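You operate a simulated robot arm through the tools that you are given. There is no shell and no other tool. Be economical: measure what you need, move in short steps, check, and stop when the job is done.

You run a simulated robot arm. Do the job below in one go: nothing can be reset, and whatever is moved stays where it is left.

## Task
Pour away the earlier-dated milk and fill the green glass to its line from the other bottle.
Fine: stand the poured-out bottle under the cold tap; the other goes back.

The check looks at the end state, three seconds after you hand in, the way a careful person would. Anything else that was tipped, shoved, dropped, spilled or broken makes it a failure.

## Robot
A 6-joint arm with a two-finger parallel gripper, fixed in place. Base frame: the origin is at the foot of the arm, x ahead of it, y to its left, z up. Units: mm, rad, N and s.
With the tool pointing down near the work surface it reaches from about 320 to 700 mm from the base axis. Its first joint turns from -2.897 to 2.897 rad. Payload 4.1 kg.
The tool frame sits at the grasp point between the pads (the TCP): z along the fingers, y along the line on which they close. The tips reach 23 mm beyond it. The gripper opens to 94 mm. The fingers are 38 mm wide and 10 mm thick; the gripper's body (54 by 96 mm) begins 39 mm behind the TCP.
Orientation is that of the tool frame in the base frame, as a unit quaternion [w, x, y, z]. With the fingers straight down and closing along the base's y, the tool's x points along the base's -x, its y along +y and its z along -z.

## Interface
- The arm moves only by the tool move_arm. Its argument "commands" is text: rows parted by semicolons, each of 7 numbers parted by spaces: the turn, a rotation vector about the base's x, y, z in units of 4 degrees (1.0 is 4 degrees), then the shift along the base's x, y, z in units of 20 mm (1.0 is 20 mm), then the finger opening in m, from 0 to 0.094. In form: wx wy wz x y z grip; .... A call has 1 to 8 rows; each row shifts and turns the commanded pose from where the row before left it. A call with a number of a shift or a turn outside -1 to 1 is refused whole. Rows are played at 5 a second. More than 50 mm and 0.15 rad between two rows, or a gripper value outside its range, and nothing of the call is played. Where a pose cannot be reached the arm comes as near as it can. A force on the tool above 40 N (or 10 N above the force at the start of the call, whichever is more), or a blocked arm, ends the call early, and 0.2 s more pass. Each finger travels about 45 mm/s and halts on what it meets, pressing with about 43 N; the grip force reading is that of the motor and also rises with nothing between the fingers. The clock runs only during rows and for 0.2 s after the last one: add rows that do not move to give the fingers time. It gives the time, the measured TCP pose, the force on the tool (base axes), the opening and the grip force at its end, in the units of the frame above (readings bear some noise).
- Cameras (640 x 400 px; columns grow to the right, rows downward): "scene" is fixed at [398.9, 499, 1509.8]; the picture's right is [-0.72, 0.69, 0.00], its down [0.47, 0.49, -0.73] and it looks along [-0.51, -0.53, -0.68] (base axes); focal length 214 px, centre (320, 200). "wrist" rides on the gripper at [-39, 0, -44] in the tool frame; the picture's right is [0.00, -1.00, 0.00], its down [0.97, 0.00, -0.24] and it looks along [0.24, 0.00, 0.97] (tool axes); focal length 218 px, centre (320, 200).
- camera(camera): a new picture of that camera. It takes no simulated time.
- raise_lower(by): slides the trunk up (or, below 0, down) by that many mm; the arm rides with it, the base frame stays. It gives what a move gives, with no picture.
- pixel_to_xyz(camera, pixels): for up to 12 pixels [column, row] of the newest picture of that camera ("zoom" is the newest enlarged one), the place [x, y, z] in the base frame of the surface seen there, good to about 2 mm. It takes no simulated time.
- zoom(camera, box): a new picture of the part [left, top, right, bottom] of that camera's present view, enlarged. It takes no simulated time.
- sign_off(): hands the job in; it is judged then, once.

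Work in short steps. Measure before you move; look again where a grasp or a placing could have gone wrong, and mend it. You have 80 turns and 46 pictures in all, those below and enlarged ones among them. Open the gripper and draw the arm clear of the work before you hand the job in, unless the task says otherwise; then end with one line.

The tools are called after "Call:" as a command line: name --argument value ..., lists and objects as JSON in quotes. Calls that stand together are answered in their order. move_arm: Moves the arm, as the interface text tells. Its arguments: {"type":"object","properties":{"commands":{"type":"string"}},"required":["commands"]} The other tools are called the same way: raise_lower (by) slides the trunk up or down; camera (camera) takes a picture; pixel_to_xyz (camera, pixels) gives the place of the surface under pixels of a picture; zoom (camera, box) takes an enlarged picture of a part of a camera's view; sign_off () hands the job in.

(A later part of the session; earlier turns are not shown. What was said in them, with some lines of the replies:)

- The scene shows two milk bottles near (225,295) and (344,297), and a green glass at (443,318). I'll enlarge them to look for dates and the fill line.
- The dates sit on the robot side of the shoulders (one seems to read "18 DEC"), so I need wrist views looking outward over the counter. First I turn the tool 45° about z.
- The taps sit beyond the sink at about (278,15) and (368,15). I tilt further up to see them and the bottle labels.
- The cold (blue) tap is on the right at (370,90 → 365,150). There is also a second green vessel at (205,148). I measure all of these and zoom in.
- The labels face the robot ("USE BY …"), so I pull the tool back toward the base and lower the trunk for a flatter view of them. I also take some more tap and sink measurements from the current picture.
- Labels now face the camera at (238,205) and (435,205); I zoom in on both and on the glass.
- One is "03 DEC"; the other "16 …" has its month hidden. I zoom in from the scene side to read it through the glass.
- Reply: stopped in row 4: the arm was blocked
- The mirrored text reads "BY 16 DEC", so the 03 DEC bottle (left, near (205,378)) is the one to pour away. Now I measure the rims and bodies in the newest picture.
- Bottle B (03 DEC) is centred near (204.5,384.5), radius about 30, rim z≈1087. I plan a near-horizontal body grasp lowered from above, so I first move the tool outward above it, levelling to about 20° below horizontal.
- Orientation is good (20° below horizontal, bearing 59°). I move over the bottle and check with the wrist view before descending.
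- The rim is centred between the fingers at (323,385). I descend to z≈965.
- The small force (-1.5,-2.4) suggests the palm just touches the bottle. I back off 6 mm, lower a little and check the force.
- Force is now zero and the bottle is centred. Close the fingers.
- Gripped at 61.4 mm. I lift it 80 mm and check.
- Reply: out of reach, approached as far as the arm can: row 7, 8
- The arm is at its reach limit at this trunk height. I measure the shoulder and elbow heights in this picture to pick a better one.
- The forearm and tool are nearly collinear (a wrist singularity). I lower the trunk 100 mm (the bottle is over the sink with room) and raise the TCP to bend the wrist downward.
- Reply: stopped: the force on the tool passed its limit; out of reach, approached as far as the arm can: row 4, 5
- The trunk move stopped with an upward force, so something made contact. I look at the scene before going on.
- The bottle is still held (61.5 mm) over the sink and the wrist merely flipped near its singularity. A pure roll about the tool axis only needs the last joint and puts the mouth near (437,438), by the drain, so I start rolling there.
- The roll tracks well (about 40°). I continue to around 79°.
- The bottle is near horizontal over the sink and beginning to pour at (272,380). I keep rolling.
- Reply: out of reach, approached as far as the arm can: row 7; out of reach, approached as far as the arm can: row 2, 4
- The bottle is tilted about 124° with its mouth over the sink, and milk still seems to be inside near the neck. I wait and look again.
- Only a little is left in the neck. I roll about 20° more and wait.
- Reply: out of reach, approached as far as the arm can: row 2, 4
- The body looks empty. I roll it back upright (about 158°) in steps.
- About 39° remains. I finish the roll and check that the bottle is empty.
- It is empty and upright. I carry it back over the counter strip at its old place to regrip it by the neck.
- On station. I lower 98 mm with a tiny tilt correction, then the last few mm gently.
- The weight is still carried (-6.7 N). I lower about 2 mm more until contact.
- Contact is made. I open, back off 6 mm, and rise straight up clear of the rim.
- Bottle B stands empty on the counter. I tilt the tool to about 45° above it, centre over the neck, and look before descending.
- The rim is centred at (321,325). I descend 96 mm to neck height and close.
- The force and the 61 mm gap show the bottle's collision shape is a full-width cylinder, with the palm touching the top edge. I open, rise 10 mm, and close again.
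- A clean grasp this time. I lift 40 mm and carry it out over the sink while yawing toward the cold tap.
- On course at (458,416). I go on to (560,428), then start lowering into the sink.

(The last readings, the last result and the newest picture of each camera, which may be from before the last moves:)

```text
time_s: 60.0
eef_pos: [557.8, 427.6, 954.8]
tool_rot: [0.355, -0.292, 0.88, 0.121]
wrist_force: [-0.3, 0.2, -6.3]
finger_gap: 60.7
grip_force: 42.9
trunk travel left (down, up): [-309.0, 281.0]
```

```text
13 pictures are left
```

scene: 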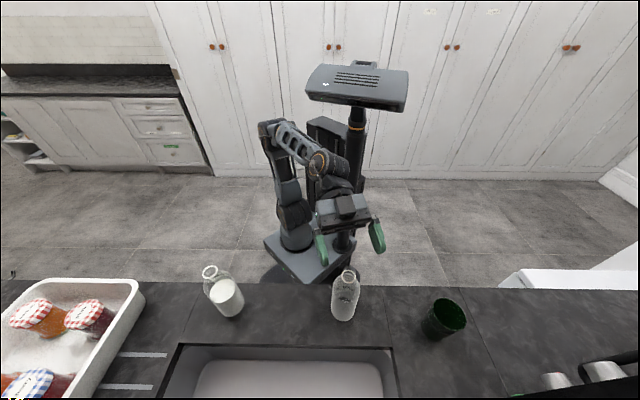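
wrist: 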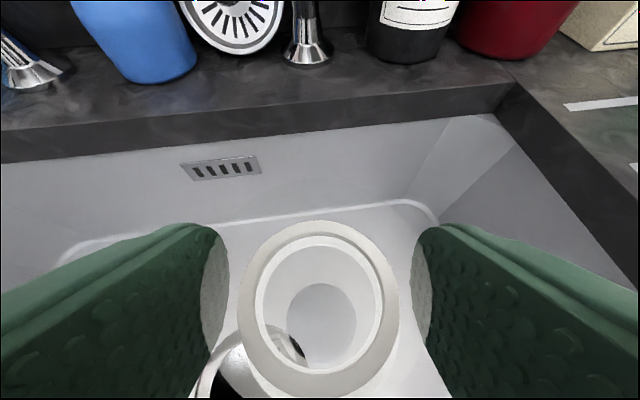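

The bottle hangs centred with the sink's back wall ahead. I check the floor/back-wall geometry near the target.

Call:
pixel_to_xyz --camera "wrist" --pixels '[[310, 60], [310, 145], [330, 170], [310, 210], [340, 204], [400, 215], [320, 130], [300, 20], [315, 20]]'

Call:
zoom --camera "scene" --box '[160, 320, 360, 400]'

```text
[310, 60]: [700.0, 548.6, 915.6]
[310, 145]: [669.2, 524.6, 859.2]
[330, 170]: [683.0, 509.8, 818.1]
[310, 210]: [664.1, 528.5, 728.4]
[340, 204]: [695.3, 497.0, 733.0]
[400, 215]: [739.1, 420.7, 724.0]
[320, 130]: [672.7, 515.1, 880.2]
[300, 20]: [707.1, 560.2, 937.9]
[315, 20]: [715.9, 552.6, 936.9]
```

```text
3.20 times, centred on (260, 360) of scene
```

zoom: 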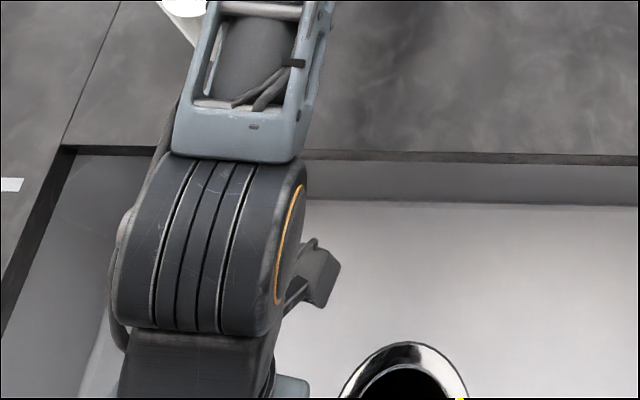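

The forearm seems close to bottle A in this view, so I check its height and position there.

Call:
pixel_to_xyz --camera "zoom" --pixels '[[240, 130], [190, 140], [180, 20], [205, 40], [310, 40], [150, 250], [200, 300], [195, 5]]'

```text
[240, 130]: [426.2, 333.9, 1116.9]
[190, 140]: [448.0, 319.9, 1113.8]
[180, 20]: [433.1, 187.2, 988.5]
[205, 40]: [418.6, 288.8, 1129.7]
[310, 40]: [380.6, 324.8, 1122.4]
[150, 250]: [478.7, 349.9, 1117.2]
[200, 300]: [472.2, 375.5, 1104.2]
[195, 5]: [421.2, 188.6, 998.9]
```

The forearm is about 110 mm clear of bottle A. I lower to z≈902, then slide outward under the tap.

Call:
move_arm --commands "0 0 0 0 0 -1 0.04;0 0 0 0 0 -1 0.04;0 0 0 0 0 -0.6 0.04;0 0 0 0.66 0.46 0 0.04;0 0 0 0.66 0.46 0 0.04;0 0 0 0.66 0.46 0 0.04;0 0 0 0.66 0.46 0 0.04;0 0 0 0.66 0.46 0 0.04"

Call:
camera --camera "wrist"

```text
time_s: 61.8
eef_pos: [623.8, 475.7, 901.2]
tool_rot: [0.355, -0.292, 0.879, 0.122]
wrist_force: [0.1, -0.2, -5.9]
finger_gap: 60.3
grip_force: 43.0
trunk travel left (down, up): [-309.0, 281.0]
```

```text
11 pictures are left
```

wrist: 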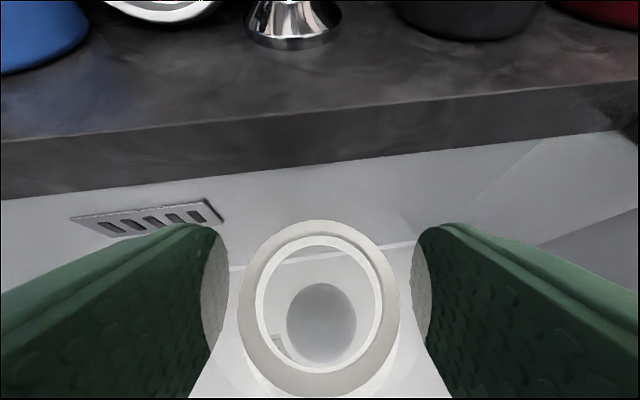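

Bottle B is at about (625,477), in line with the tap foot at (295,40). I lower it until it touches the sink floor (expected TCP z≈887).

Call:
move_arm --commands "0 0 0 0 0 -0.4 0.04;0 0 0 0 0 -0.2 0.04;0 0 0 0 0 -0.1 0.04;0 0 0 0 0 0 0.04"

```text
time_s: 62.8
eef_pos: [624.5, 475.3, 888.3]
tool_rot: [0.356, -0.293, 0.879, 0.123]
wrist_force: [-0.3, 0.9, 1.8]
finger_gap: 60.6
grip_force: 43.3
trunk travel left (down, up): [-309.0, 281.0]
```

It is standing on the floor. I open and retreat along the tool axis, up and back.

Call:
move_arm --commands "0 0 0 0 0 0 0.09;0 0 0 0 0 0 0.09;0 0 0 0 0 0 0.09;0 0 0 0 0 0 0.09;0 0 0 -0.3 -0.23 0.4 0.09;0 0 0 -0.6 -0.45 0.8 0.09;0 0 0 -0.6 -0.45 0.8 0.09;0 0 0 -0.6 -0.45 0.8 0.09"

Call:
move_arm --commands "0 0 0 -0.6 -0.45 0.8 0.09;0 0 0 -0.6 -0.45 0.8 0.09;0 0 0 -0.6 -0.45 0.8 0.09;0 0 0 -0.6 -0.45 0.8 0.09;0 0 0 -0.6 -0.45 0.8 0.09;0 0 0 -0.6 -0.45 0.8 0.09;0 0 0 -0.6 -0.45 0.8 0.09;0 0 0 -0.6 -0.45 0.8 0.09"

Call:
camera --camera "wrist"

```text
time_s: 64.6
eef_pos: [582.4, 443.5, 944.2]
tool_rot: [0.354, -0.293, 0.88, 0.122]
wrist_force: [0.2, 0.1, -0.2]
finger_gap: 90.1
grip_force: 0.1
trunk travel left (down, up): [-309.0, 281.0]
```

```text
time_s: 66.4
eef_pos: [485.0, 372.4, 1073.3]
tool_rot: [0.356, -0.293, 0.879, 0.122]
wrist_force: [0.2, -0.1, -1.0]
finger_gap: 90.1
grip_force: 0.1
trunk travel left (down, up): [-309.0, 281.0]
```

```text
10 pictures are left
```

wrist: 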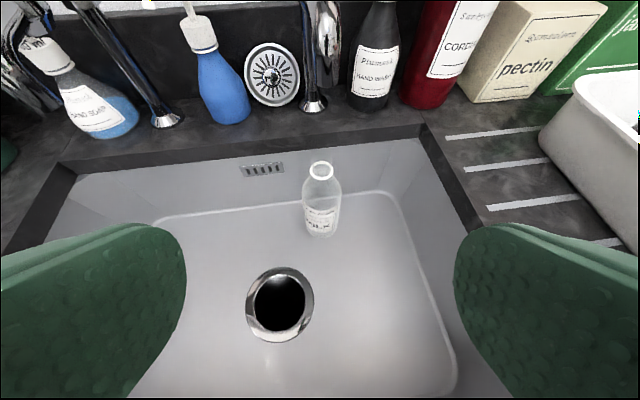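

The bottle stands upright in the sink with its mouth at (321,170). I locate the spout tip near (327,55), and bottle A and the glass as well if visible.

Call:
pixel_to_xyz --camera "wrist" --pixels '[[327, 50], [327, 60], [327, 70], [330, 30], [321, 163], [321, 178], [311, 170], [332, 170], [320, 225], [322, 80]]'

Call:
zoom --camera "wrist" --box '[260, 0, 390, 110]'

```text
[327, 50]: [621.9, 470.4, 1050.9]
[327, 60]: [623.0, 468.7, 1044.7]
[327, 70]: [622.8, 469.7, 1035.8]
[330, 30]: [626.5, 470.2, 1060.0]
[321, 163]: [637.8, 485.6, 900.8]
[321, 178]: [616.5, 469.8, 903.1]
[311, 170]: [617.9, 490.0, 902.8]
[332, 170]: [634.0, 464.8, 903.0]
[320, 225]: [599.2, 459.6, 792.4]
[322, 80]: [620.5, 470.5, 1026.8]
```

```text
3.64 times, centred on (325, 55) of wrist
```

zoom: 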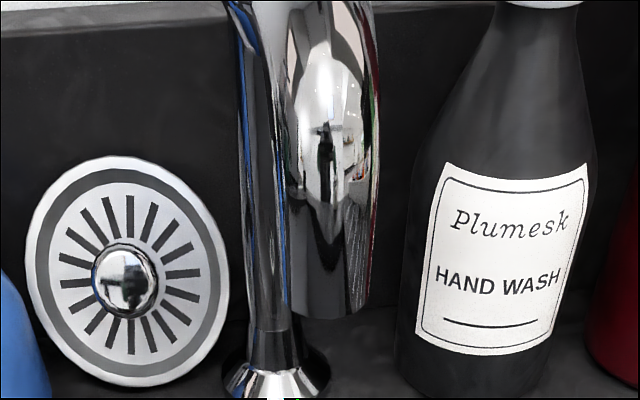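

Bottle B's rim is centred at (626,477), directly under the spout (about (630,478)). Next is bottle A: I rise first, then drop the trunk 100 mm so the wrist keeps a healthy bend when reaching out later.

Call:
move_arm --commands "0 0 0 -0.3 -0.3 1 0.094;0 0 0 -0.3 -0.3 1 0.094;0 0 0 -0.3 -0.3 1 0.094;0 0 0 -0.3 -0.3 1 0.094;0 0 0 -0.3 -0.3 1 0.094;0 0 0 -0.3 -0.3 1 0.094;0 0 0 -0.3 -0.3 1 0.094;0 0 0 -0.3 -0.3 1 0.094"

Call:
raise_lower --by -100

Call:
move_arm --commands "0.46 -1 0 0 -1 0.6 0.094;0.46 -1 0 0 -1 0.6 0.094;0.46 -1 0 0 -1 0 0.094;0.46 -1 0 0 -1 0 0.094;0.46 -1 0 0 -1 0 0.094;0.46 -1 0 0 -1 0 0.094;0 0 -1 0 -0.5 0 0.094;0 0 -1 0 0 0 0.094"

```text
time_s: 68.2
eef_pos: [437.0, 323.7, 1230.7]
tool_rot: [0.355, -0.293, 0.879, 0.123]
wrist_force: [-0.6, -0.3, -0.7]
finger_gap: 94.0
grip_force: 0.2
trunk travel left (down, up): [-309.0, 281.0]
```

```text
time_s: 69.5
eef_pos: [436.8, 323.0, 1130.8]
tool_rot: [0.355, -0.293, 0.879, 0.122]
wrist_force: [-0.9, 0.1, 0.6]
finger_gap: 93.9
grip_force: 0.0
trunk travel left (down, up): [-209.0, 381.0]
```

```text
time_s: 71.3
eef_pos: [436.9, 193.6, 1153.9]
tool_rot: [0.565, -0.223, 0.787, 0.104]
wrist_force: [0.4, 0.2, -0.4]
finger_gap: 94.1
grip_force: 0.1
trunk travel left (down, up): [-209.0, 381.0]
```

The bearing is 26° and tilt 20°, with a stray 5° roll. I correct the roll, go above bottle A, and look.

Call:
move_arm --commands "0.53 0.26 -0.21 -0.85 -0.5 0 0.094;0.53 0.26 -0.21 -0.86 -0.51 0 0.094;0 0 0 0 0 0 0.094"

Call:
camera --camera "wrist"

```text
time_s: 72.1
eef_pos: [402.8, 173.7, 1156.5]
tool_rot: [0.56, -0.187, 0.797, 0.128]
wrist_force: [0.0, 0.2, 0.3]
finger_gap: 94.0
grip_force: 0.1
trunk travel left (down, up): [-209.0, 381.0]
```

```text
8 pictures are left
```

wrist: 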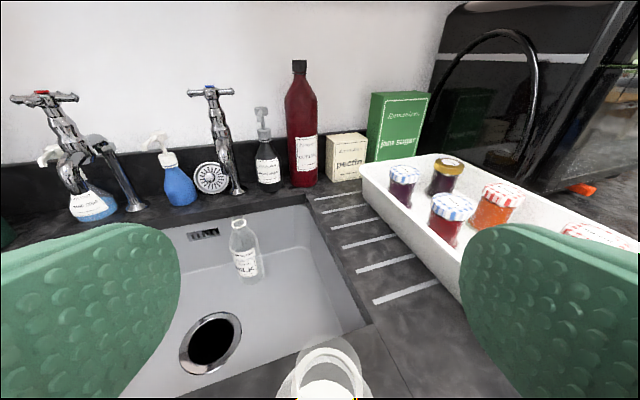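

The rim is near (326,375). I get its 3D points for centring.

Call:
pixel_to_xyz --camera "wrist" --pixels '[[293, 390], [360, 390], [326, 350], [298, 368], [356, 368], [292, 380], [363, 385]]'

```text
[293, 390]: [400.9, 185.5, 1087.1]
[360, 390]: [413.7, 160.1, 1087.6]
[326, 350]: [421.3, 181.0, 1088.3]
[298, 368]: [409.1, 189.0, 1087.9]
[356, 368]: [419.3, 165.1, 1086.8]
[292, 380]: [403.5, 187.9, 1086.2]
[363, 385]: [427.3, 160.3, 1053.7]
```

The centre is about (408,174.5). I shift 2 mm and descend to z≈970, checking the force on the way.

Call:
move_arm --commands "0 0 0 0 -0.09 -1 0.094;0 0 0 0 0 -1 0.094;0 0 0 0 0 -1 0.094;0 0 0 0 0 -1 0.094;0 0 0 0 0 -1 0.094;0 0 0 0 0 -1 0.094;0 0 0 0 0 -1 0.094;0 0 0 0 0 -1 0.094"

Call:
move_arm --commands "0 0 0 -0.08 -0.04 -0.8 0.094;0 0 0 0 0 -0.5 0.094;0 0 0 0 0 0 0.094"

```text
time_s: 73.9
eef_pos: [403.4, 169.0, 995.3]
tool_rot: [0.559, -0.187, 0.797, 0.128]
wrist_force: [0.5, 1.2, -0.7]
finger_gap: 93.8
grip_force: 0.1
trunk travel left (down, up): [-209.0, 381.0]
```

```text
time_s: 74.7
eef_pos: [402.9, 171.0, 969.4]
tool_rot: [0.56, -0.187, 0.797, 0.128]
wrist_force: [0.3, 0.6, 0.7]
finger_gap: 93.7
grip_force: 0.1
trunk travel left (down, up): [-209.0, 381.0]
```

No contact. I close the fingers and lift.

Call:
move_arm --commands "0 0 0 0 0 0 0.04;0 0 0 0 0 0 0.04;0 0 0 0 0 0 0.04;0 0 0 0 0 0 0.04;0 0 0 0 0 0 0.04"

Call:
move_arm --commands "0 0 0 0 0 0.3 0.04;0 0 0 0 0 0.7 0.04;0 0 0 0 0 1 0.04;0 0 0 0 0 1 0.04;0 0 0 0 0 1 0.04;0 0 0 0 0 0.8 0.04;0 0 0 0 0 0.5 0.04"

Call:
zoom --camera "scene" --box '[404, 284, 484, 344]'

Call:
pixel_to_xyz --camera "zoom" --pixels '[[150, 130], [330, 90], [470, 200], [460, 320], [300, 330], [200, 250], [120, 250], [170, 330], [250, 380], [330, 180], [330, 230], [300, 350]]'

```text
time_s: 75.9
eef_pos: [401.2, 170.9, 969.2]
tool_rot: [0.56, -0.187, 0.797, 0.127]
wrist_force: [-0.2, 0.6, 0.1]
finger_gap: 61.1
grip_force: 42.7
trunk travel left (down, up): [-209.0, 381.0]
```

```text
time_s: 77.5
eef_pos: [401.7, 171.6, 1075.2]
tool_rot: [0.56, -0.187, 0.797, 0.127]
wrist_force: [-0.1, -0.4, -6.9]
finger_gap: 61.2
grip_force: 42.8
trunk travel left (down, up): [-209.0, 381.0]
```

```text
6.67 times, centred on (444, 314) of scene
```

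zoom: 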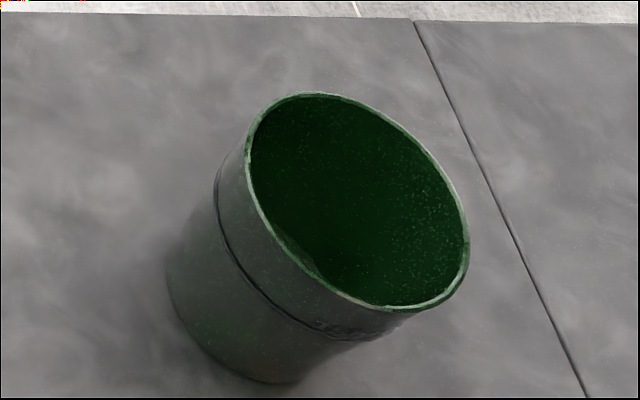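

```text
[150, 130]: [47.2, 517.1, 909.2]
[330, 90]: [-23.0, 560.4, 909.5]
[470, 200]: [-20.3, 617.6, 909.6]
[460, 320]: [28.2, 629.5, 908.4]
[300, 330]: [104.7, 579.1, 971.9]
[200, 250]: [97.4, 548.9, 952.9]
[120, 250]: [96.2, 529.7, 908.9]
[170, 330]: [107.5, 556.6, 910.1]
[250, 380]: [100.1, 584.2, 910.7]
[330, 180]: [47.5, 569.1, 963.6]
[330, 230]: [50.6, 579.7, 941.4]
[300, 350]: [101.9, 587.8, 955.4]
```

Bottle A is held. I measure the glass rim to find its centre.

Call:
pixel_to_xyz --camera "zoom" --pixels '[[317, 96], [248, 152], [467, 232], [376, 306], [262, 232], [425, 150], [320, 285], [440, 285], [218, 205], [275, 300], [235, 255]]'

```text
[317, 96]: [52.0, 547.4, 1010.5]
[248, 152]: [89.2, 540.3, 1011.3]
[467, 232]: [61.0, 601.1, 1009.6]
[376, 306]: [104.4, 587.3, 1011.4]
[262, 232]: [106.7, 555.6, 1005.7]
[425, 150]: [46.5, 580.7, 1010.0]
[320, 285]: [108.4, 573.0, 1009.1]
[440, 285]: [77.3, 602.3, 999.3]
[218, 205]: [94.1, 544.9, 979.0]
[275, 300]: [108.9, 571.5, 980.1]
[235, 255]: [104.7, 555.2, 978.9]
```

Glass centre is (77,570.5), rim z≈1010, line z≈979. I carry bottle A upright to a pre-pour pose at about (190,547) with bearing 60°, so a roll to the left puts the mouth over the glass.

Call:
move_arm --commands "0 0 0.39 -0.48 0.853 0 0.04;0 0 0.39 -0.48 0.853 0 0.04;0 0 0.39 -0.48 0.853 0 0.04;0 0 0.39 -0.48 0.853 0 0.04;0 0 0.39 -0.48 0.853 0 0.04;0 0 0.39 -0.48 0.853 0 0.04;0 0 0.39 -0.48 0.853 0 0.04;0 0 0.39 -0.48 0.853 0 0.04"

Call:
move_arm --commands "0 0 0.39 -0.48 0.853 0 0.04;0 0 0.39 -0.48 0.853 0 0.04;0 0 0.39 -0.48 0.853 0 0.04;0 0 0.39 -0.48 0.853 0 0.04;0 0 0.39 -0.48 0.853 0 0.04;0 0 0.39 -0.48 0.853 0 0.04;0 0 0.39 -0.48 0.853 0 0.04;0 0 0.39 -0.48 0.853 0 0.04"

Call:
move_arm --commands "0 0 0.39 -0.48 0.853 0 0.04;0 0 0.39 -0.48 0.853 0 0.04;0 0 0.39 -0.48 0.853 0 0.04;0 0 0.39 -0.48 0.853 0 0.04;0 0 0.39 -0.48 0.853 0 0.04;0 0 0.39 -0.48 0.853 0 0.04"

```text
time_s: 79.3
eef_pos: [324.8, 306.6, 1074.5]
tool_rot: [0.542, -0.273, 0.772, 0.188]
wrist_force: [0.4, -0.7, -7.8]
finger_gap: 61.4
grip_force: 43.2
trunk travel left (down, up): [-209.0, 381.0]
```

```text
time_s: 81.1
eef_pos: [248.5, 443.8, 1077.2]
tool_rot: [0.519, -0.355, 0.738, 0.246]
wrist_force: [0.0, -0.7, -8.0]
finger_gap: 61.4
grip_force: 42.6
trunk travel left (down, up): [-209.0, 381.0]
```

```text
time_s: 82.5
eef_pos: [188.2, 546.7, 1075.2]
tool_rot: [0.498, -0.414, 0.706, 0.287]
wrist_force: [0.1, -1.0, -6.2]
finger_gap: 61.2
grip_force: 42.6
trunk travel left (down, up): [-209.0, 381.0]
```

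In position (β=60°, upright). I shift a few mm and lower 20 mm, then start rolling left toward −39°.

Call:
move_arm --commands "0 0 0 0.2 -0.45 -0.5 0.04;0 0 0 0 0 -0.5 0.04;-0.569 -1 0.416 0 0 0 0.04;-0.569 -1 0.416 0 0 0 0.04;-0.569 -1 0.416 0 0 0 0.04;-0.569 -1 0.416 0 0 0 0.04;-0.569 -1 0.416 0 0 0 0.04;-0.569 -1 0.416 0 0 0 0.04"

Call:
move_arm --commands "-0.569 -1 0.416 0 0 0 0.04;-0.569 -1 0.416 0 0 0 0.04;-0.569 -1 0.416 0 0 0 0.04;-0.569 -1 0.416 0 0 0 0.04;-0.569 -1 0.416 0 0 0 0.04;-0.569 -1 0.416 0 0 0 0.04;0 0 0 0 0 0 0.04"

Call:
zoom --camera "scene" --box '[370, 260, 498, 340]'

```text
time_s: 84.3
eef_pos: [195.1, 539.0, 1054.4]
tool_rot: [-0.554, 0.58, -0.578, -0.151]
wrist_force: [0.1, -0.6, -6.8]
finger_gap: 61.1
grip_force: 42.9
trunk travel left (down, up): [-209.0, 381.0]
```

```text
time_s: 85.9
eef_pos: [194.2, 538.7, 1055.4]
tool_rot: [-0.574, 0.707, -0.413, -0.006]
wrist_force: [0.2, -0.6, -6.2]
finger_gap: 61.5
grip_force: 42.9
trunk travel left (down, up): [-209.0, 381.0]
```

```text
5.00 times, centred on (434, 300) of scene
```

zoom: 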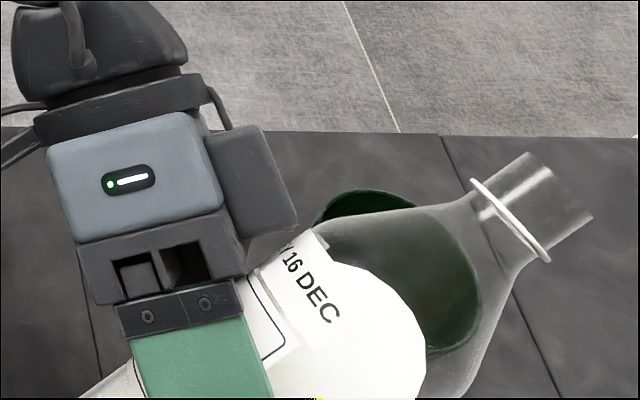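

The bottle has a clear neck tube extending about 24 mm past the white ring, so the real lip is about 141 mm from the TCP. I shift the TCP to about (216,534) before pouring, then roll to around −78° and look.

Call:
move_arm --commands "0 0 0 0.54 -0.12 0 0.04;0 0 0 0.54 -0.11 0 0.04;-0.569 -1 0.416 0 0 0 0.04;-0.569 -1 0.416 0 0 0 0.04;-0.569 -1 0.416 0 0 0 0.04;-0.569 -1 0.416 0 0 0 0.04;0 0 0 0 0 0 0.04;0 0 0 0 0 0 0.04"

Call:
zoom --camera "scene" --box '[370, 260, 498, 340]'

```text
time_s: 87.7
eef_pos: [216.5, 532.7, 1056.0]
tool_rot: [-0.567, 0.767, -0.286, 0.093]
wrist_force: [0.6, 0.7, -6.5]
finger_gap: 61.5
grip_force: 42.9
trunk travel left (down, up): [-209.0, 381.0]
```

```text
5.00 times, centred on (434, 300) of scene
```

zoom: 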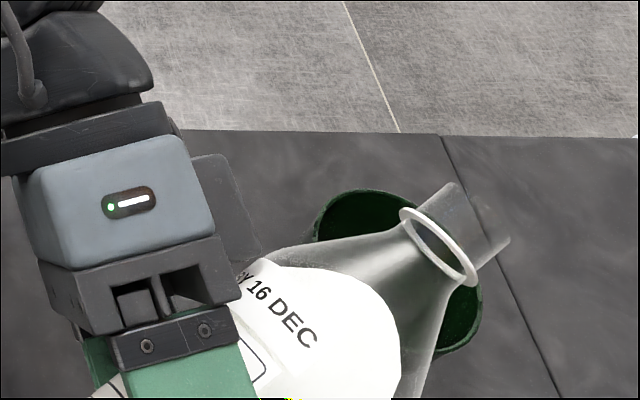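

No milk flows yet at −78°; I expect flow from about −85°. I roll slowly to −88° and look at where the stream lands.

Call:
move_arm --commands "-0.285 -0.5 0.208 0 0 0 0.04;-0.285 -0.5 0.208 0 0 0 0.04;-0.285 -0.5 0.208 0 0 0 0.04;-0.285 -0.5 0.208 0 0 0 0.04"

Call:
zoom --camera "scene" --box '[370, 260, 498, 340]'

```text
time_s: 88.7
eef_pos: [216.2, 532.5, 1054.1]
tool_rot: [-0.557, 0.788, -0.221, 0.141]
wrist_force: [0.3, 0.0, -6.8]
finger_gap: 60.9
grip_force: 43.1
trunk travel left (down, up): [-209.0, 381.0]
```

```text
5.00 times, centred on (434, 300) of scene
```

zoom: 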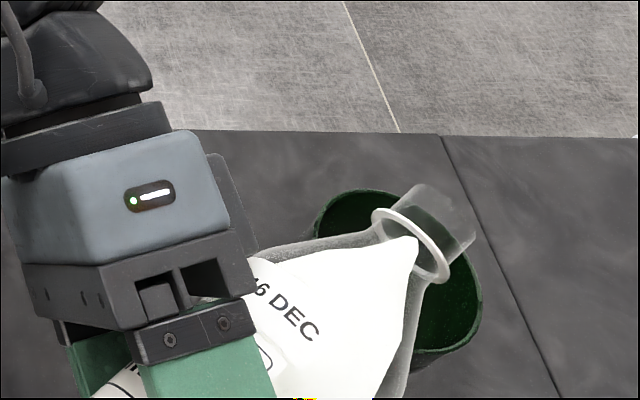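

The milk has reached the neck, and the lip is over the glass at about (83,566). I roll 5° more slowly, let it run, and then measure the level.

Call:
move_arm --commands "-0.19 -0.33 0.139 0 0 0 0.04;-0.19 -0.33 0.139 0 0 0 0.04;-0.19 -0.33 0.139 0 0 0 0.04;0 0 0 0 0 0 0.04;0 0 0 0 0 0 0.04;0 0 0 0 0 0 0.04;0 0 0 0 0 0 0.04;0 0 0 0 0 0 0.04"

Call:
zoom --camera "scene" --box '[400, 270, 496, 330]'

Call:
pixel_to_xyz --camera "zoom" --pixels '[[430, 270], [440, 300], [450, 320], [400, 330], [420, 350], [470, 290], [480, 320], [250, 140], [220, 150], [280, 130]]'

```text
time_s: 90.5
eef_pos: [215.4, 532.9, 1054.7]
tool_rot: [-0.55, 0.798, -0.187, 0.164]
wrist_force: [-1.1, -0.4, -7.1]
finger_gap: 61.0
grip_force: 43.1
trunk travel left (down, up): [-209.0, 381.0]
```

```text
6.67 times, centred on (448, 300) of scene
```

zoom: 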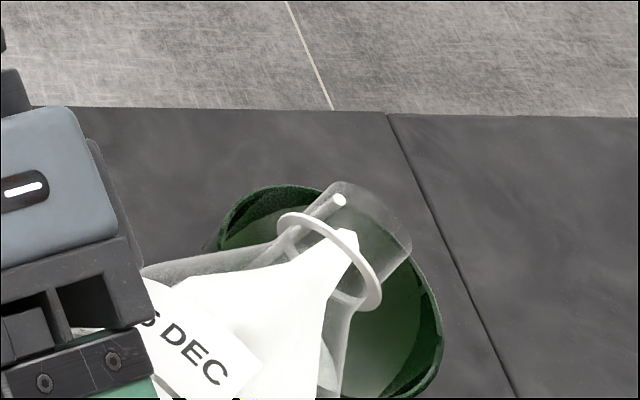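

```text
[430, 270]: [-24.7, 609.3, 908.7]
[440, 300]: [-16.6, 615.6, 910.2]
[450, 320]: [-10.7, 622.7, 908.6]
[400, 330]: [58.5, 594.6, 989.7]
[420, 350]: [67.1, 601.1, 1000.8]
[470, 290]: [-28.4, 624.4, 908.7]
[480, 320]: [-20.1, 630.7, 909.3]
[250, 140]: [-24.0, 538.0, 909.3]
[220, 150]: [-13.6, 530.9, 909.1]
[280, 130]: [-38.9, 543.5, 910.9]
```

Milk is now flowing into the glass. I measure the milk surface in the same picture.

Call:
pixel_to_xyz --camera "zoom" --pixels '[[385, 320], [375, 350], [365, 370], [360, 390], [395, 300], [250, 232], [270, 220], [300, 205], [340, 200], [410, 310]]'

```text
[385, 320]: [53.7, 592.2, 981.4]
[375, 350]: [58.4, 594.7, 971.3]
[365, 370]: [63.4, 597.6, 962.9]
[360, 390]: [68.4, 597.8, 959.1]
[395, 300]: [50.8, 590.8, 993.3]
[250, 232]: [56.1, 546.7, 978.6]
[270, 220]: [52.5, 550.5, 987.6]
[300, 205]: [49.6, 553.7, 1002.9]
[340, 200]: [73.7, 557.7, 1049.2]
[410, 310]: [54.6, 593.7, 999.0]
```

The visible points are inner wall down to z≈959, so the milk is still below that; the bottle hides its surface. I let this angle run out, then roll back 30° and move aside for a clear look.

Call:
move_arm --commands "0 0 0 0 0 0 0.04;0 0 0 0 0 0 0.04;0 0 0 0 0 0 0.04;0 0 0 0 0 0 0.04;0 0 0 0 0 0 0.04;0 0 0 0 0 0 0.04;0 0 0 0 0 0 0.04;0 0 0 0 0 0 0.04"

Call:
move_arm --commands "0.569 1 -0.416 0 0 0 0.04;0.569 1 -0.416 0 0 0 0.04;0.569 1 -0.416 0 0 0 0.04;0.569 1 -0.416 0 0 0 0.04;0.569 1 -0.416 0.87 -0.5 0 0.04;0.569 1 -0.416 0.87 -0.5 0 0.04;0 0 0 0.87 -0.5 0 0.04;0 0 0 0.87 -0.5 0 0.04"

Call:
zoom --camera "scene" --box '[340, 260, 500, 360]'

```text
time_s: 92.3
eef_pos: [216.5, 532.9, 1055.4]
tool_rot: [-0.55, 0.797, -0.187, 0.164]
wrist_force: [-0.4, -0.5, -6.5]
finger_gap: 61.2
grip_force: 42.8
trunk travel left (down, up): [-209.0, 381.0]
```

```text
time_s: 94.1
eef_pos: [285.7, 493.4, 1054.4]
tool_rot: [-0.574, 0.724, -0.383, 0.019]
wrist_force: [-0.1, 0.0, -6.3]
finger_gap: 61.3
grip_force: 43.3
trunk travel left (down, up): [-209.0, 381.0]
```

```text
4.00 times, centred on (420, 310) of scene
```

zoom: 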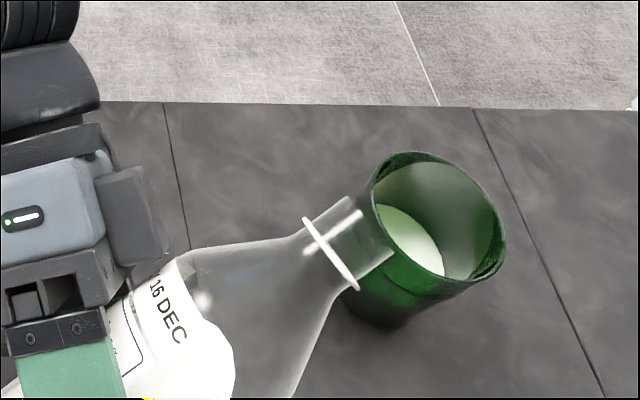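

Milk is visible in the glass at (410,240) with no spill. I measure its surface height.

Call:
pixel_to_xyz --camera "zoom" --pixels '[[405, 235], [420, 250], [400, 225], [390, 222], [425, 265], [432, 262], [440, 270], [410, 215], [412, 245]]'

```text
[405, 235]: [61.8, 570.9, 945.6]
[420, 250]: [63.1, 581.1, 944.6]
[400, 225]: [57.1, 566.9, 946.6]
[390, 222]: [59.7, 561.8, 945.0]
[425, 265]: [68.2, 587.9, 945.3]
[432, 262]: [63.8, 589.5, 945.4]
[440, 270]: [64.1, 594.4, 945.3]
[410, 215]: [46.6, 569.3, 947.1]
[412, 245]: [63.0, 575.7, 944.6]
```

The milk is at z=945.3; the line is at about 979. I return for a second pour, to about −97.5°, which should land slightly short of the line.

Call:
move_arm --commands "-0.569 -1 0.416 -0.85 0.57 0 0.04;-0.569 -1 0.416 -0.85 0.57 0 0.04;-0.569 -1 0.416 -0.85 0.57 0 0.04;-0.569 -1 0.416 -0.85 0.57 0 0.04;-0.569 -1 0.416 0 0 0 0.04;-0.371 -0.652 0.271 0 0 0 0.04;-0.371 -0.652 0.271 0 0 0 0.04;-0.371 -0.652 0.271 0 0 0 0.04"

Call:
move_arm --commands "0 0 0 0 0 0 0.04;0 0 0 0 0 0 0.04;0 0 0 0 0 0 0.04;0 0 0 0 0 0 0.04;0 0 0 0 0 0 0.04;0 0 0 0 0 0 0.04;0 0 0 0 0 0 0.04;0 0 0 0 0 0 0.04"

Call:
move_arm --commands "0 0 0 0 0 0 0.04;0 0 0 0 0 0 0.04;0.569 1 -0.416 0 0 0 0.04;0.569 1 -0.416 0 0 0 0.04;0.569 1 -0.416 0 0 0 0.04;0.569 1 -0.416 0 0 0 0.04;0.569 1 -0.416 0.87 -0.5 0 0.04;0.569 1 -0.416 0.87 -0.5 0 0.04"

Call:
move_arm --commands "0.569 1 -0.416 0.87 -0.5 0 0.04;0 0 0 0.87 -0.5 0 0.04;0 0 0 0.87 -0.5 0 0.04;0 0 0 0 0 0 0.04"

Call:
zoom --camera "scene" --box '[340, 260, 500, 360]'

```text
time_s: 95.9
eef_pos: [217.4, 539.1, 1055.5]
tool_rot: [-0.543, 0.804, -0.154, 0.186]
wrist_force: [-0.1, -0.4, -7.1]
finger_gap: 61.1
grip_force: 42.7
trunk travel left (down, up): [-209.0, 381.0]
```

```text
time_s: 97.7
eef_pos: [217.7, 539.1, 1053.9]
tool_rot: [-0.544, 0.804, -0.153, 0.186]
wrist_force: [0.1, 0.2, -7.2]
finger_gap: 61.2
grip_force: 42.8
trunk travel left (down, up): [-209.0, 381.0]
```

```text
time_s: 99.5
eef_pos: [252.1, 520.1, 1054.2]
tool_rot: [-0.572, 0.739, -0.354, 0.041]
wrist_force: [-0.2, 0.8, -6.0]
finger_gap: 61.2
grip_force: 43.1
trunk travel left (down, up): [-209.0, 381.0]
```

```text
time_s: 100.5
eef_pos: [304.1, 489.9, 1054.8]
tool_rot: [-0.574, 0.723, -0.384, 0.018]
wrist_force: [-0.3, -0.2, -6.5]
finger_gap: 61.3
grip_force: 42.4
trunk travel left (down, up): [-209.0, 381.0]
```

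```text
4.00 times, centred on (420, 310) of scene
```

zoom: 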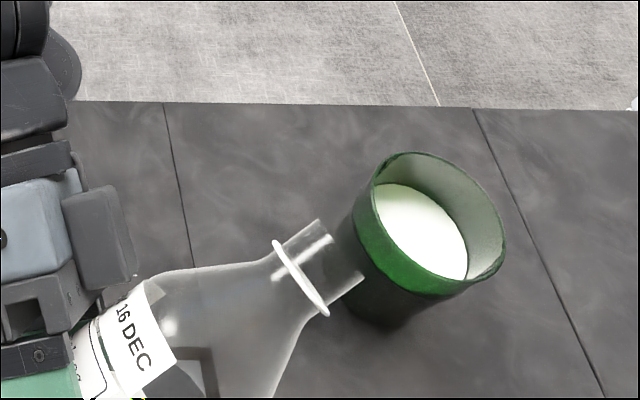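

I measure the new level and the line again.

Call:
pixel_to_xyz --camera "zoom" --pixels '[[405, 215], [420, 235], [440, 255], [400, 200], [455, 270], [430, 215], [357, 235], [362, 248], [372, 265], [385, 278], [400, 288], [425, 295]]'

```text
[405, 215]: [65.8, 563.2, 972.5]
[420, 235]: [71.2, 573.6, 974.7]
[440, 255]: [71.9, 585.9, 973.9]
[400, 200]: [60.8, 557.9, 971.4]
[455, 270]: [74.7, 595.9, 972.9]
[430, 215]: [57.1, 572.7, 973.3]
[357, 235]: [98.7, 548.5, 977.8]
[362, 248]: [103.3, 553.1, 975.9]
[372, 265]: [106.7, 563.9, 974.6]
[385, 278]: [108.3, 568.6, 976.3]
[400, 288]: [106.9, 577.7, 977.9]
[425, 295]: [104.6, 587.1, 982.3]
```

The level is 973.1; the line is about 979. The last 4.1° gave 28 mm, so about 1° more is needed; I make a third pour to −98.4°.

Call:
move_arm --commands "-0.569 -1 0.416 -0.87 0.5 0 0.04;-0.569 -1 0.416 -0.87 0.5 0 0.04;-0.569 -1 0.416 -0.87 0.5 0 0.04;-0.569 -1 0.416 -0.87 0.5 0 0.04;-0.569 -1 0.416 -0.87 0.5 0 0.04;-0.415 -0.73 0.304 0 0 0 0.04;-0.415 -0.73 0.304 0 0 0 0.04;-0.415 -0.73 0.304 0 0 0 0.04"

Call:
move_arm --commands "0 0 0 0 0 0 0.04;0 0 0 0 0 0 0.04;0 0 0 0 0 0 0.04;0 0 0 0 0 0 0.04;0 0 0 0 0 0 0.04;0 0 0 0 0 0 0.04;0 0 0 0 0 0 0.04;0 0 0 0 0 0 0.04"

Call:
move_arm --commands "0.569 1 -0.416 0 0 0 0.04;0.569 1 -0.416 0 0 0 0.04;0.569 1 -0.416 0 0 0 0.04;0.569 1 -0.416 0 0 0 0.04;0.569 1 -0.416 0.87 -0.5 0 0.04;0.569 1 -0.416 0.87 -0.5 0 0.04;0.569 1 -0.416 0.87 -0.5 0 0.04;0.569 1 -0.416 0.87 -0.5 0 0.04"

Call:
zoom --camera "scene" --box '[340, 260, 500, 360]'

```text
time_s: 102.3
eef_pos: [216.5, 540.0, 1055.2]
tool_rot: [-0.542, 0.805, -0.146, 0.19]
wrist_force: [-0.7, -0.3, -6.8]
finger_gap: 61.2
grip_force: 43.4
trunk travel left (down, up): [-209.0, 381.0]
```

```text
time_s: 104.1
eef_pos: [217.1, 540.0, 1054.8]
tool_rot: [-0.543, 0.805, -0.147, 0.189]
wrist_force: [-0.5, -0.3, -6.8]
finger_gap: 61.1
grip_force: 43.4
trunk travel left (down, up): [-209.0, 381.0]
```

```text
time_s: 105.9
eef_pos: [288.0, 498.8, 1054.9]
tool_rot: [-0.575, 0.709, -0.409, -0.003]
wrist_force: [-0.7, 0.6, -7.4]
finger_gap: 61.1
grip_force: 42.7
trunk travel left (down, up): [-209.0, 381.0]
```

```text
4.00 times, centred on (420, 310) of scene
```

zoom: 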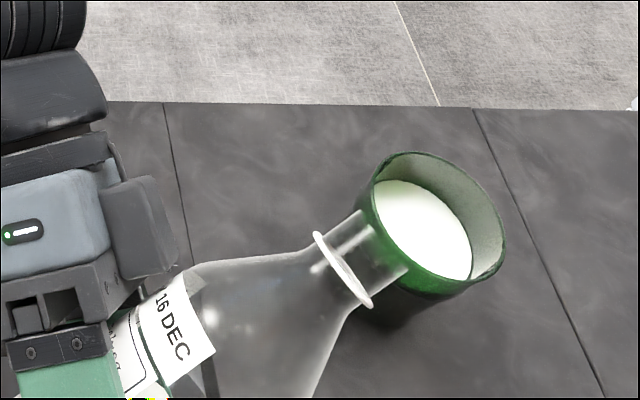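

Call:
pixel_to_xyz --camera "zoom" --pixels '[[405, 215], [420, 235], [440, 255], [400, 200], [455, 270], [430, 215], [445, 240], [415, 205], [390, 195], [420, 290], [440, 292]]'

```text
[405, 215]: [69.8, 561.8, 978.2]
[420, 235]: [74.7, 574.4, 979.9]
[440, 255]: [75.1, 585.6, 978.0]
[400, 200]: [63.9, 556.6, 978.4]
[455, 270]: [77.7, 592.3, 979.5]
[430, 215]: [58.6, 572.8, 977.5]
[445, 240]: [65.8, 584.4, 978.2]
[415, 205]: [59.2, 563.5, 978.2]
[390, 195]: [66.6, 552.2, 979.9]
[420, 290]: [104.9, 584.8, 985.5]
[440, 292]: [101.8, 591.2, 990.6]
```

The level is 978.6, on the line (about 979). Now I bring bottle A upright and carry it back to its old place.

Call:
move_arm --commands "0.569 1 -0.416 0 0 0 0.04;0.569 1 -0.416 0 0 0 0.04;0.569 1 -0.416 0 0 0 0.04;0.569 1 -0.416 0 0 0 0.04;0.569 1 -0.416 0 0 0 0.04;0.569 1 -0.416 0 0 0 0.04;0.569 1 -0.416 0 0 0 0.04;0.569 1 -0.416 0 0 0 0.04"

Call:
move_arm --commands "0.569 1 -0.416 0 0 0 0.04;0.569 1 -0.416 0 0 0 0.04;0.569 1 -0.416 0 0 0 0.04;0.569 1 -0.416 0 0 0 0.04;0.057 0.1 -0.042 0 0 0 0.04;0 0 0 0 0 0 0.04"

```text
time_s: 107.7
eef_pos: [287.4, 499.0, 1054.2]
tool_rot: [0.54, -0.531, 0.623, 0.196]
wrist_force: [0.2, 0.7, -6.6]
finger_gap: 61.3
grip_force: 42.7
trunk travel left (down, up): [-209.0, 381.0]
```

```text
time_s: 109.1
eef_pos: [287.5, 498.9, 1054.4]
tool_rot: [0.498, -0.414, 0.706, 0.286]
wrist_force: [0.8, 0.3, -6.1]
finger_gap: 61.1
grip_force: 43.0
trunk travel left (down, up): [-209.0, 381.0]
```

The bottle is upright, exactly as before the pour. I carry it back with the reverse yaw.

Call:
move_arm --commands "0 0 -0.476 0.315 -0.911 0 0.04;0 0 -0.476 0.315 -0.911 0 0.04;0 0 -0.476 0.315 -0.911 0 0.04;0 0 -0.476 0.315 -0.911 0 0.04;0 0 -0.476 0.315 -0.911 0 0.04;0 0 -0.476 0.315 -0.911 0 0.04;0 0 -0.476 0.315 -0.911 0 0.04;0 0 -0.476 0.315 -0.911 0 0.04"

Call:
move_arm --commands "0 0 -0.476 0.315 -0.911 0 0.04;0 0 -0.476 0.315 -0.911 0 0.04;0 0 -0.476 0.315 -0.911 0 0.04;0 0 -0.476 0.315 -0.911 0 0.04;0 0 -0.476 0.315 -0.911 0 0.04;0 0 -0.476 0.315 -0.911 0 0.04;0 0 -0.476 0.315 -0.911 0 0.04;0 0 -0.476 0.315 -0.911 0 0.04"

Call:
move_arm --commands "0 0 -0.476 0.315 -0.911 0 0.04;0 0 -0.476 0.315 -0.911 0 0.04;0 0 0 0 0 0 0.04"

```text
time_s: 110.9
eef_pos: [337.6, 352.8, 1054.5]
tool_rot: [0.532, -0.318, 0.754, 0.218]
wrist_force: [0.2, 0.4, -7.5]
finger_gap: 61.1
grip_force: 43.0
trunk travel left (down, up): [-209.0, 381.0]
```

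```text
time_s: 112.7
eef_pos: [388.5, 207.5, 1054.7]
tool_rot: [0.555, -0.216, 0.79, 0.146]
wrist_force: [0.7, -0.9, -6.9]
finger_gap: 61.2
grip_force: 42.6
trunk travel left (down, up): [-209.0, 381.0]
```

```text
time_s: 113.5
eef_pos: [401.5, 171.2, 1055.0]
tool_rot: [0.56, -0.189, 0.797, 0.126]
wrist_force: [0.3, -0.2, -6.8]
finger_gap: 61.3
grip_force: 42.4
trunk travel left (down, up): [-209.0, 381.0]
```

Back over its spot. I lower 84 mm, ending gently just above contact.

Call:
move_arm --commands "0 0 0 0 0 -0.6 0.04;0 0 0 0 0 -1 0.04;0 0 0 0 0 -1 0.04;0 0 0 0 0 -0.8 0.04;0 0 0 0 0 -0.5 0.04;0 0 0 0 0 -0.25 0.04;0 0 0 0 0 -0.06 0.04"

```text
time_s: 115.1
eef_pos: [401.9, 170.4, 971.6]
tool_rot: [0.56, -0.189, 0.796, 0.127]
wrist_force: [-0.5, -0.6, -7.6]
finger_gap: 61.2
grip_force: 42.3
trunk travel left (down, up): [-209.0, 381.0]
```

Not touching yet; I go about 2 mm lower.

Call:
move_arm --commands "0 0 0 0 0 -0.06 0.04;0 0 0 0 0 -0.05 0.04"

```text
time_s: 115.7
eef_pos: [401.2, 170.7, 970.0]
tool_rot: [0.563, -0.189, 0.795, 0.128]
wrist_force: [2.7, -0.7, 5.9]
finger_gap: 61.1
grip_force: 43.0
trunk travel left (down, up): [-209.0, 381.0]
```

Contact (the force turned positive). I open, back off slightly, and rise straight up.

Call:
move_arm --commands "0 0 0 0 0 0 0.094;0 0 0 0 0 0 0.094;0 0 0 0 0 0 0.094;0 0 0 0 0 0 0.094;0 0 0 -0.18 -0.09 0 0.094;0 0 0 0 0 0.5 0.094;0 0 0 0 0 1 0.094;0 0 0 0 0 1 0.094"

Call:
move_arm --commands "0 0 0 0 0 1 0.094;0 0 0 0 0 1 0.094;0 0 0 0 0 1 0.094;0 0 0 0 0 1 0.094;0 0 0 0 0 1 0.094;0 0 0 0 0 1 0.094;0 0 0 0 0 1 0.094;0 0 0 0 0 1 0.094"

Call:
camera --camera "scene"

```text
time_s: 117.5
eef_pos: [398.1, 170.9, 1016.9]
tool_rot: [0.559, -0.19, 0.797, 0.127]
wrist_force: [0.3, 0.3, 0.1]
finger_gap: 94.2
grip_force: 0.1
trunk travel left (down, up): [-209.0, 381.0]
```

```text
time_s: 119.3
eef_pos: [397.0, 169.1, 1180.2]
tool_rot: [0.56, -0.189, 0.796, 0.127]
wrist_force: [0.1, 0.3, -0.1]
finger_gap: 93.8
grip_force: 0.0
trunk travel left (down, up): [-209.0, 381.0]
```

```text
refused: no pictures are left
```

No pictures are left, but the release forces were clean. I raise the arm further and draw it back from the counter.

Call:
move_arm --commands "0 0 0 0 0 1 0.094;0 0 0 0 0 1 0.094;0 0 0 -0.5 0.2 1 0.094;0 0 0 -0.8 0.2 0.5 0.094;0 0 0 -0.8 0.2 0 0.094;0 0 0 -0.8 0.2 0 0.094"

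```text
time_s: 120.7
eef_pos: [336.8, 185.8, 1249.5]
tool_rot: [0.56, -0.189, 0.796, 0.127]
wrist_force: [0.3, -0.1, 0.0]
finger_gap: 94.1
grip_force: 0.1
trunk travel left (down, up): [-209.0, 381.0]
```

The arm is clear with the gripper open. I hand in the job.

Call:
sign_off

```text
The job is handed in.
```

I poured the 03 DEC milk down the sink and stood that bottle under the cold tap. I filled the green glass to its line from the 16 DEC bottle (milk at z≈978.6, line at about 979) and put that bottle back where it was. I had no pictures left to check that last placement by eye, but the force readings at release were clean.
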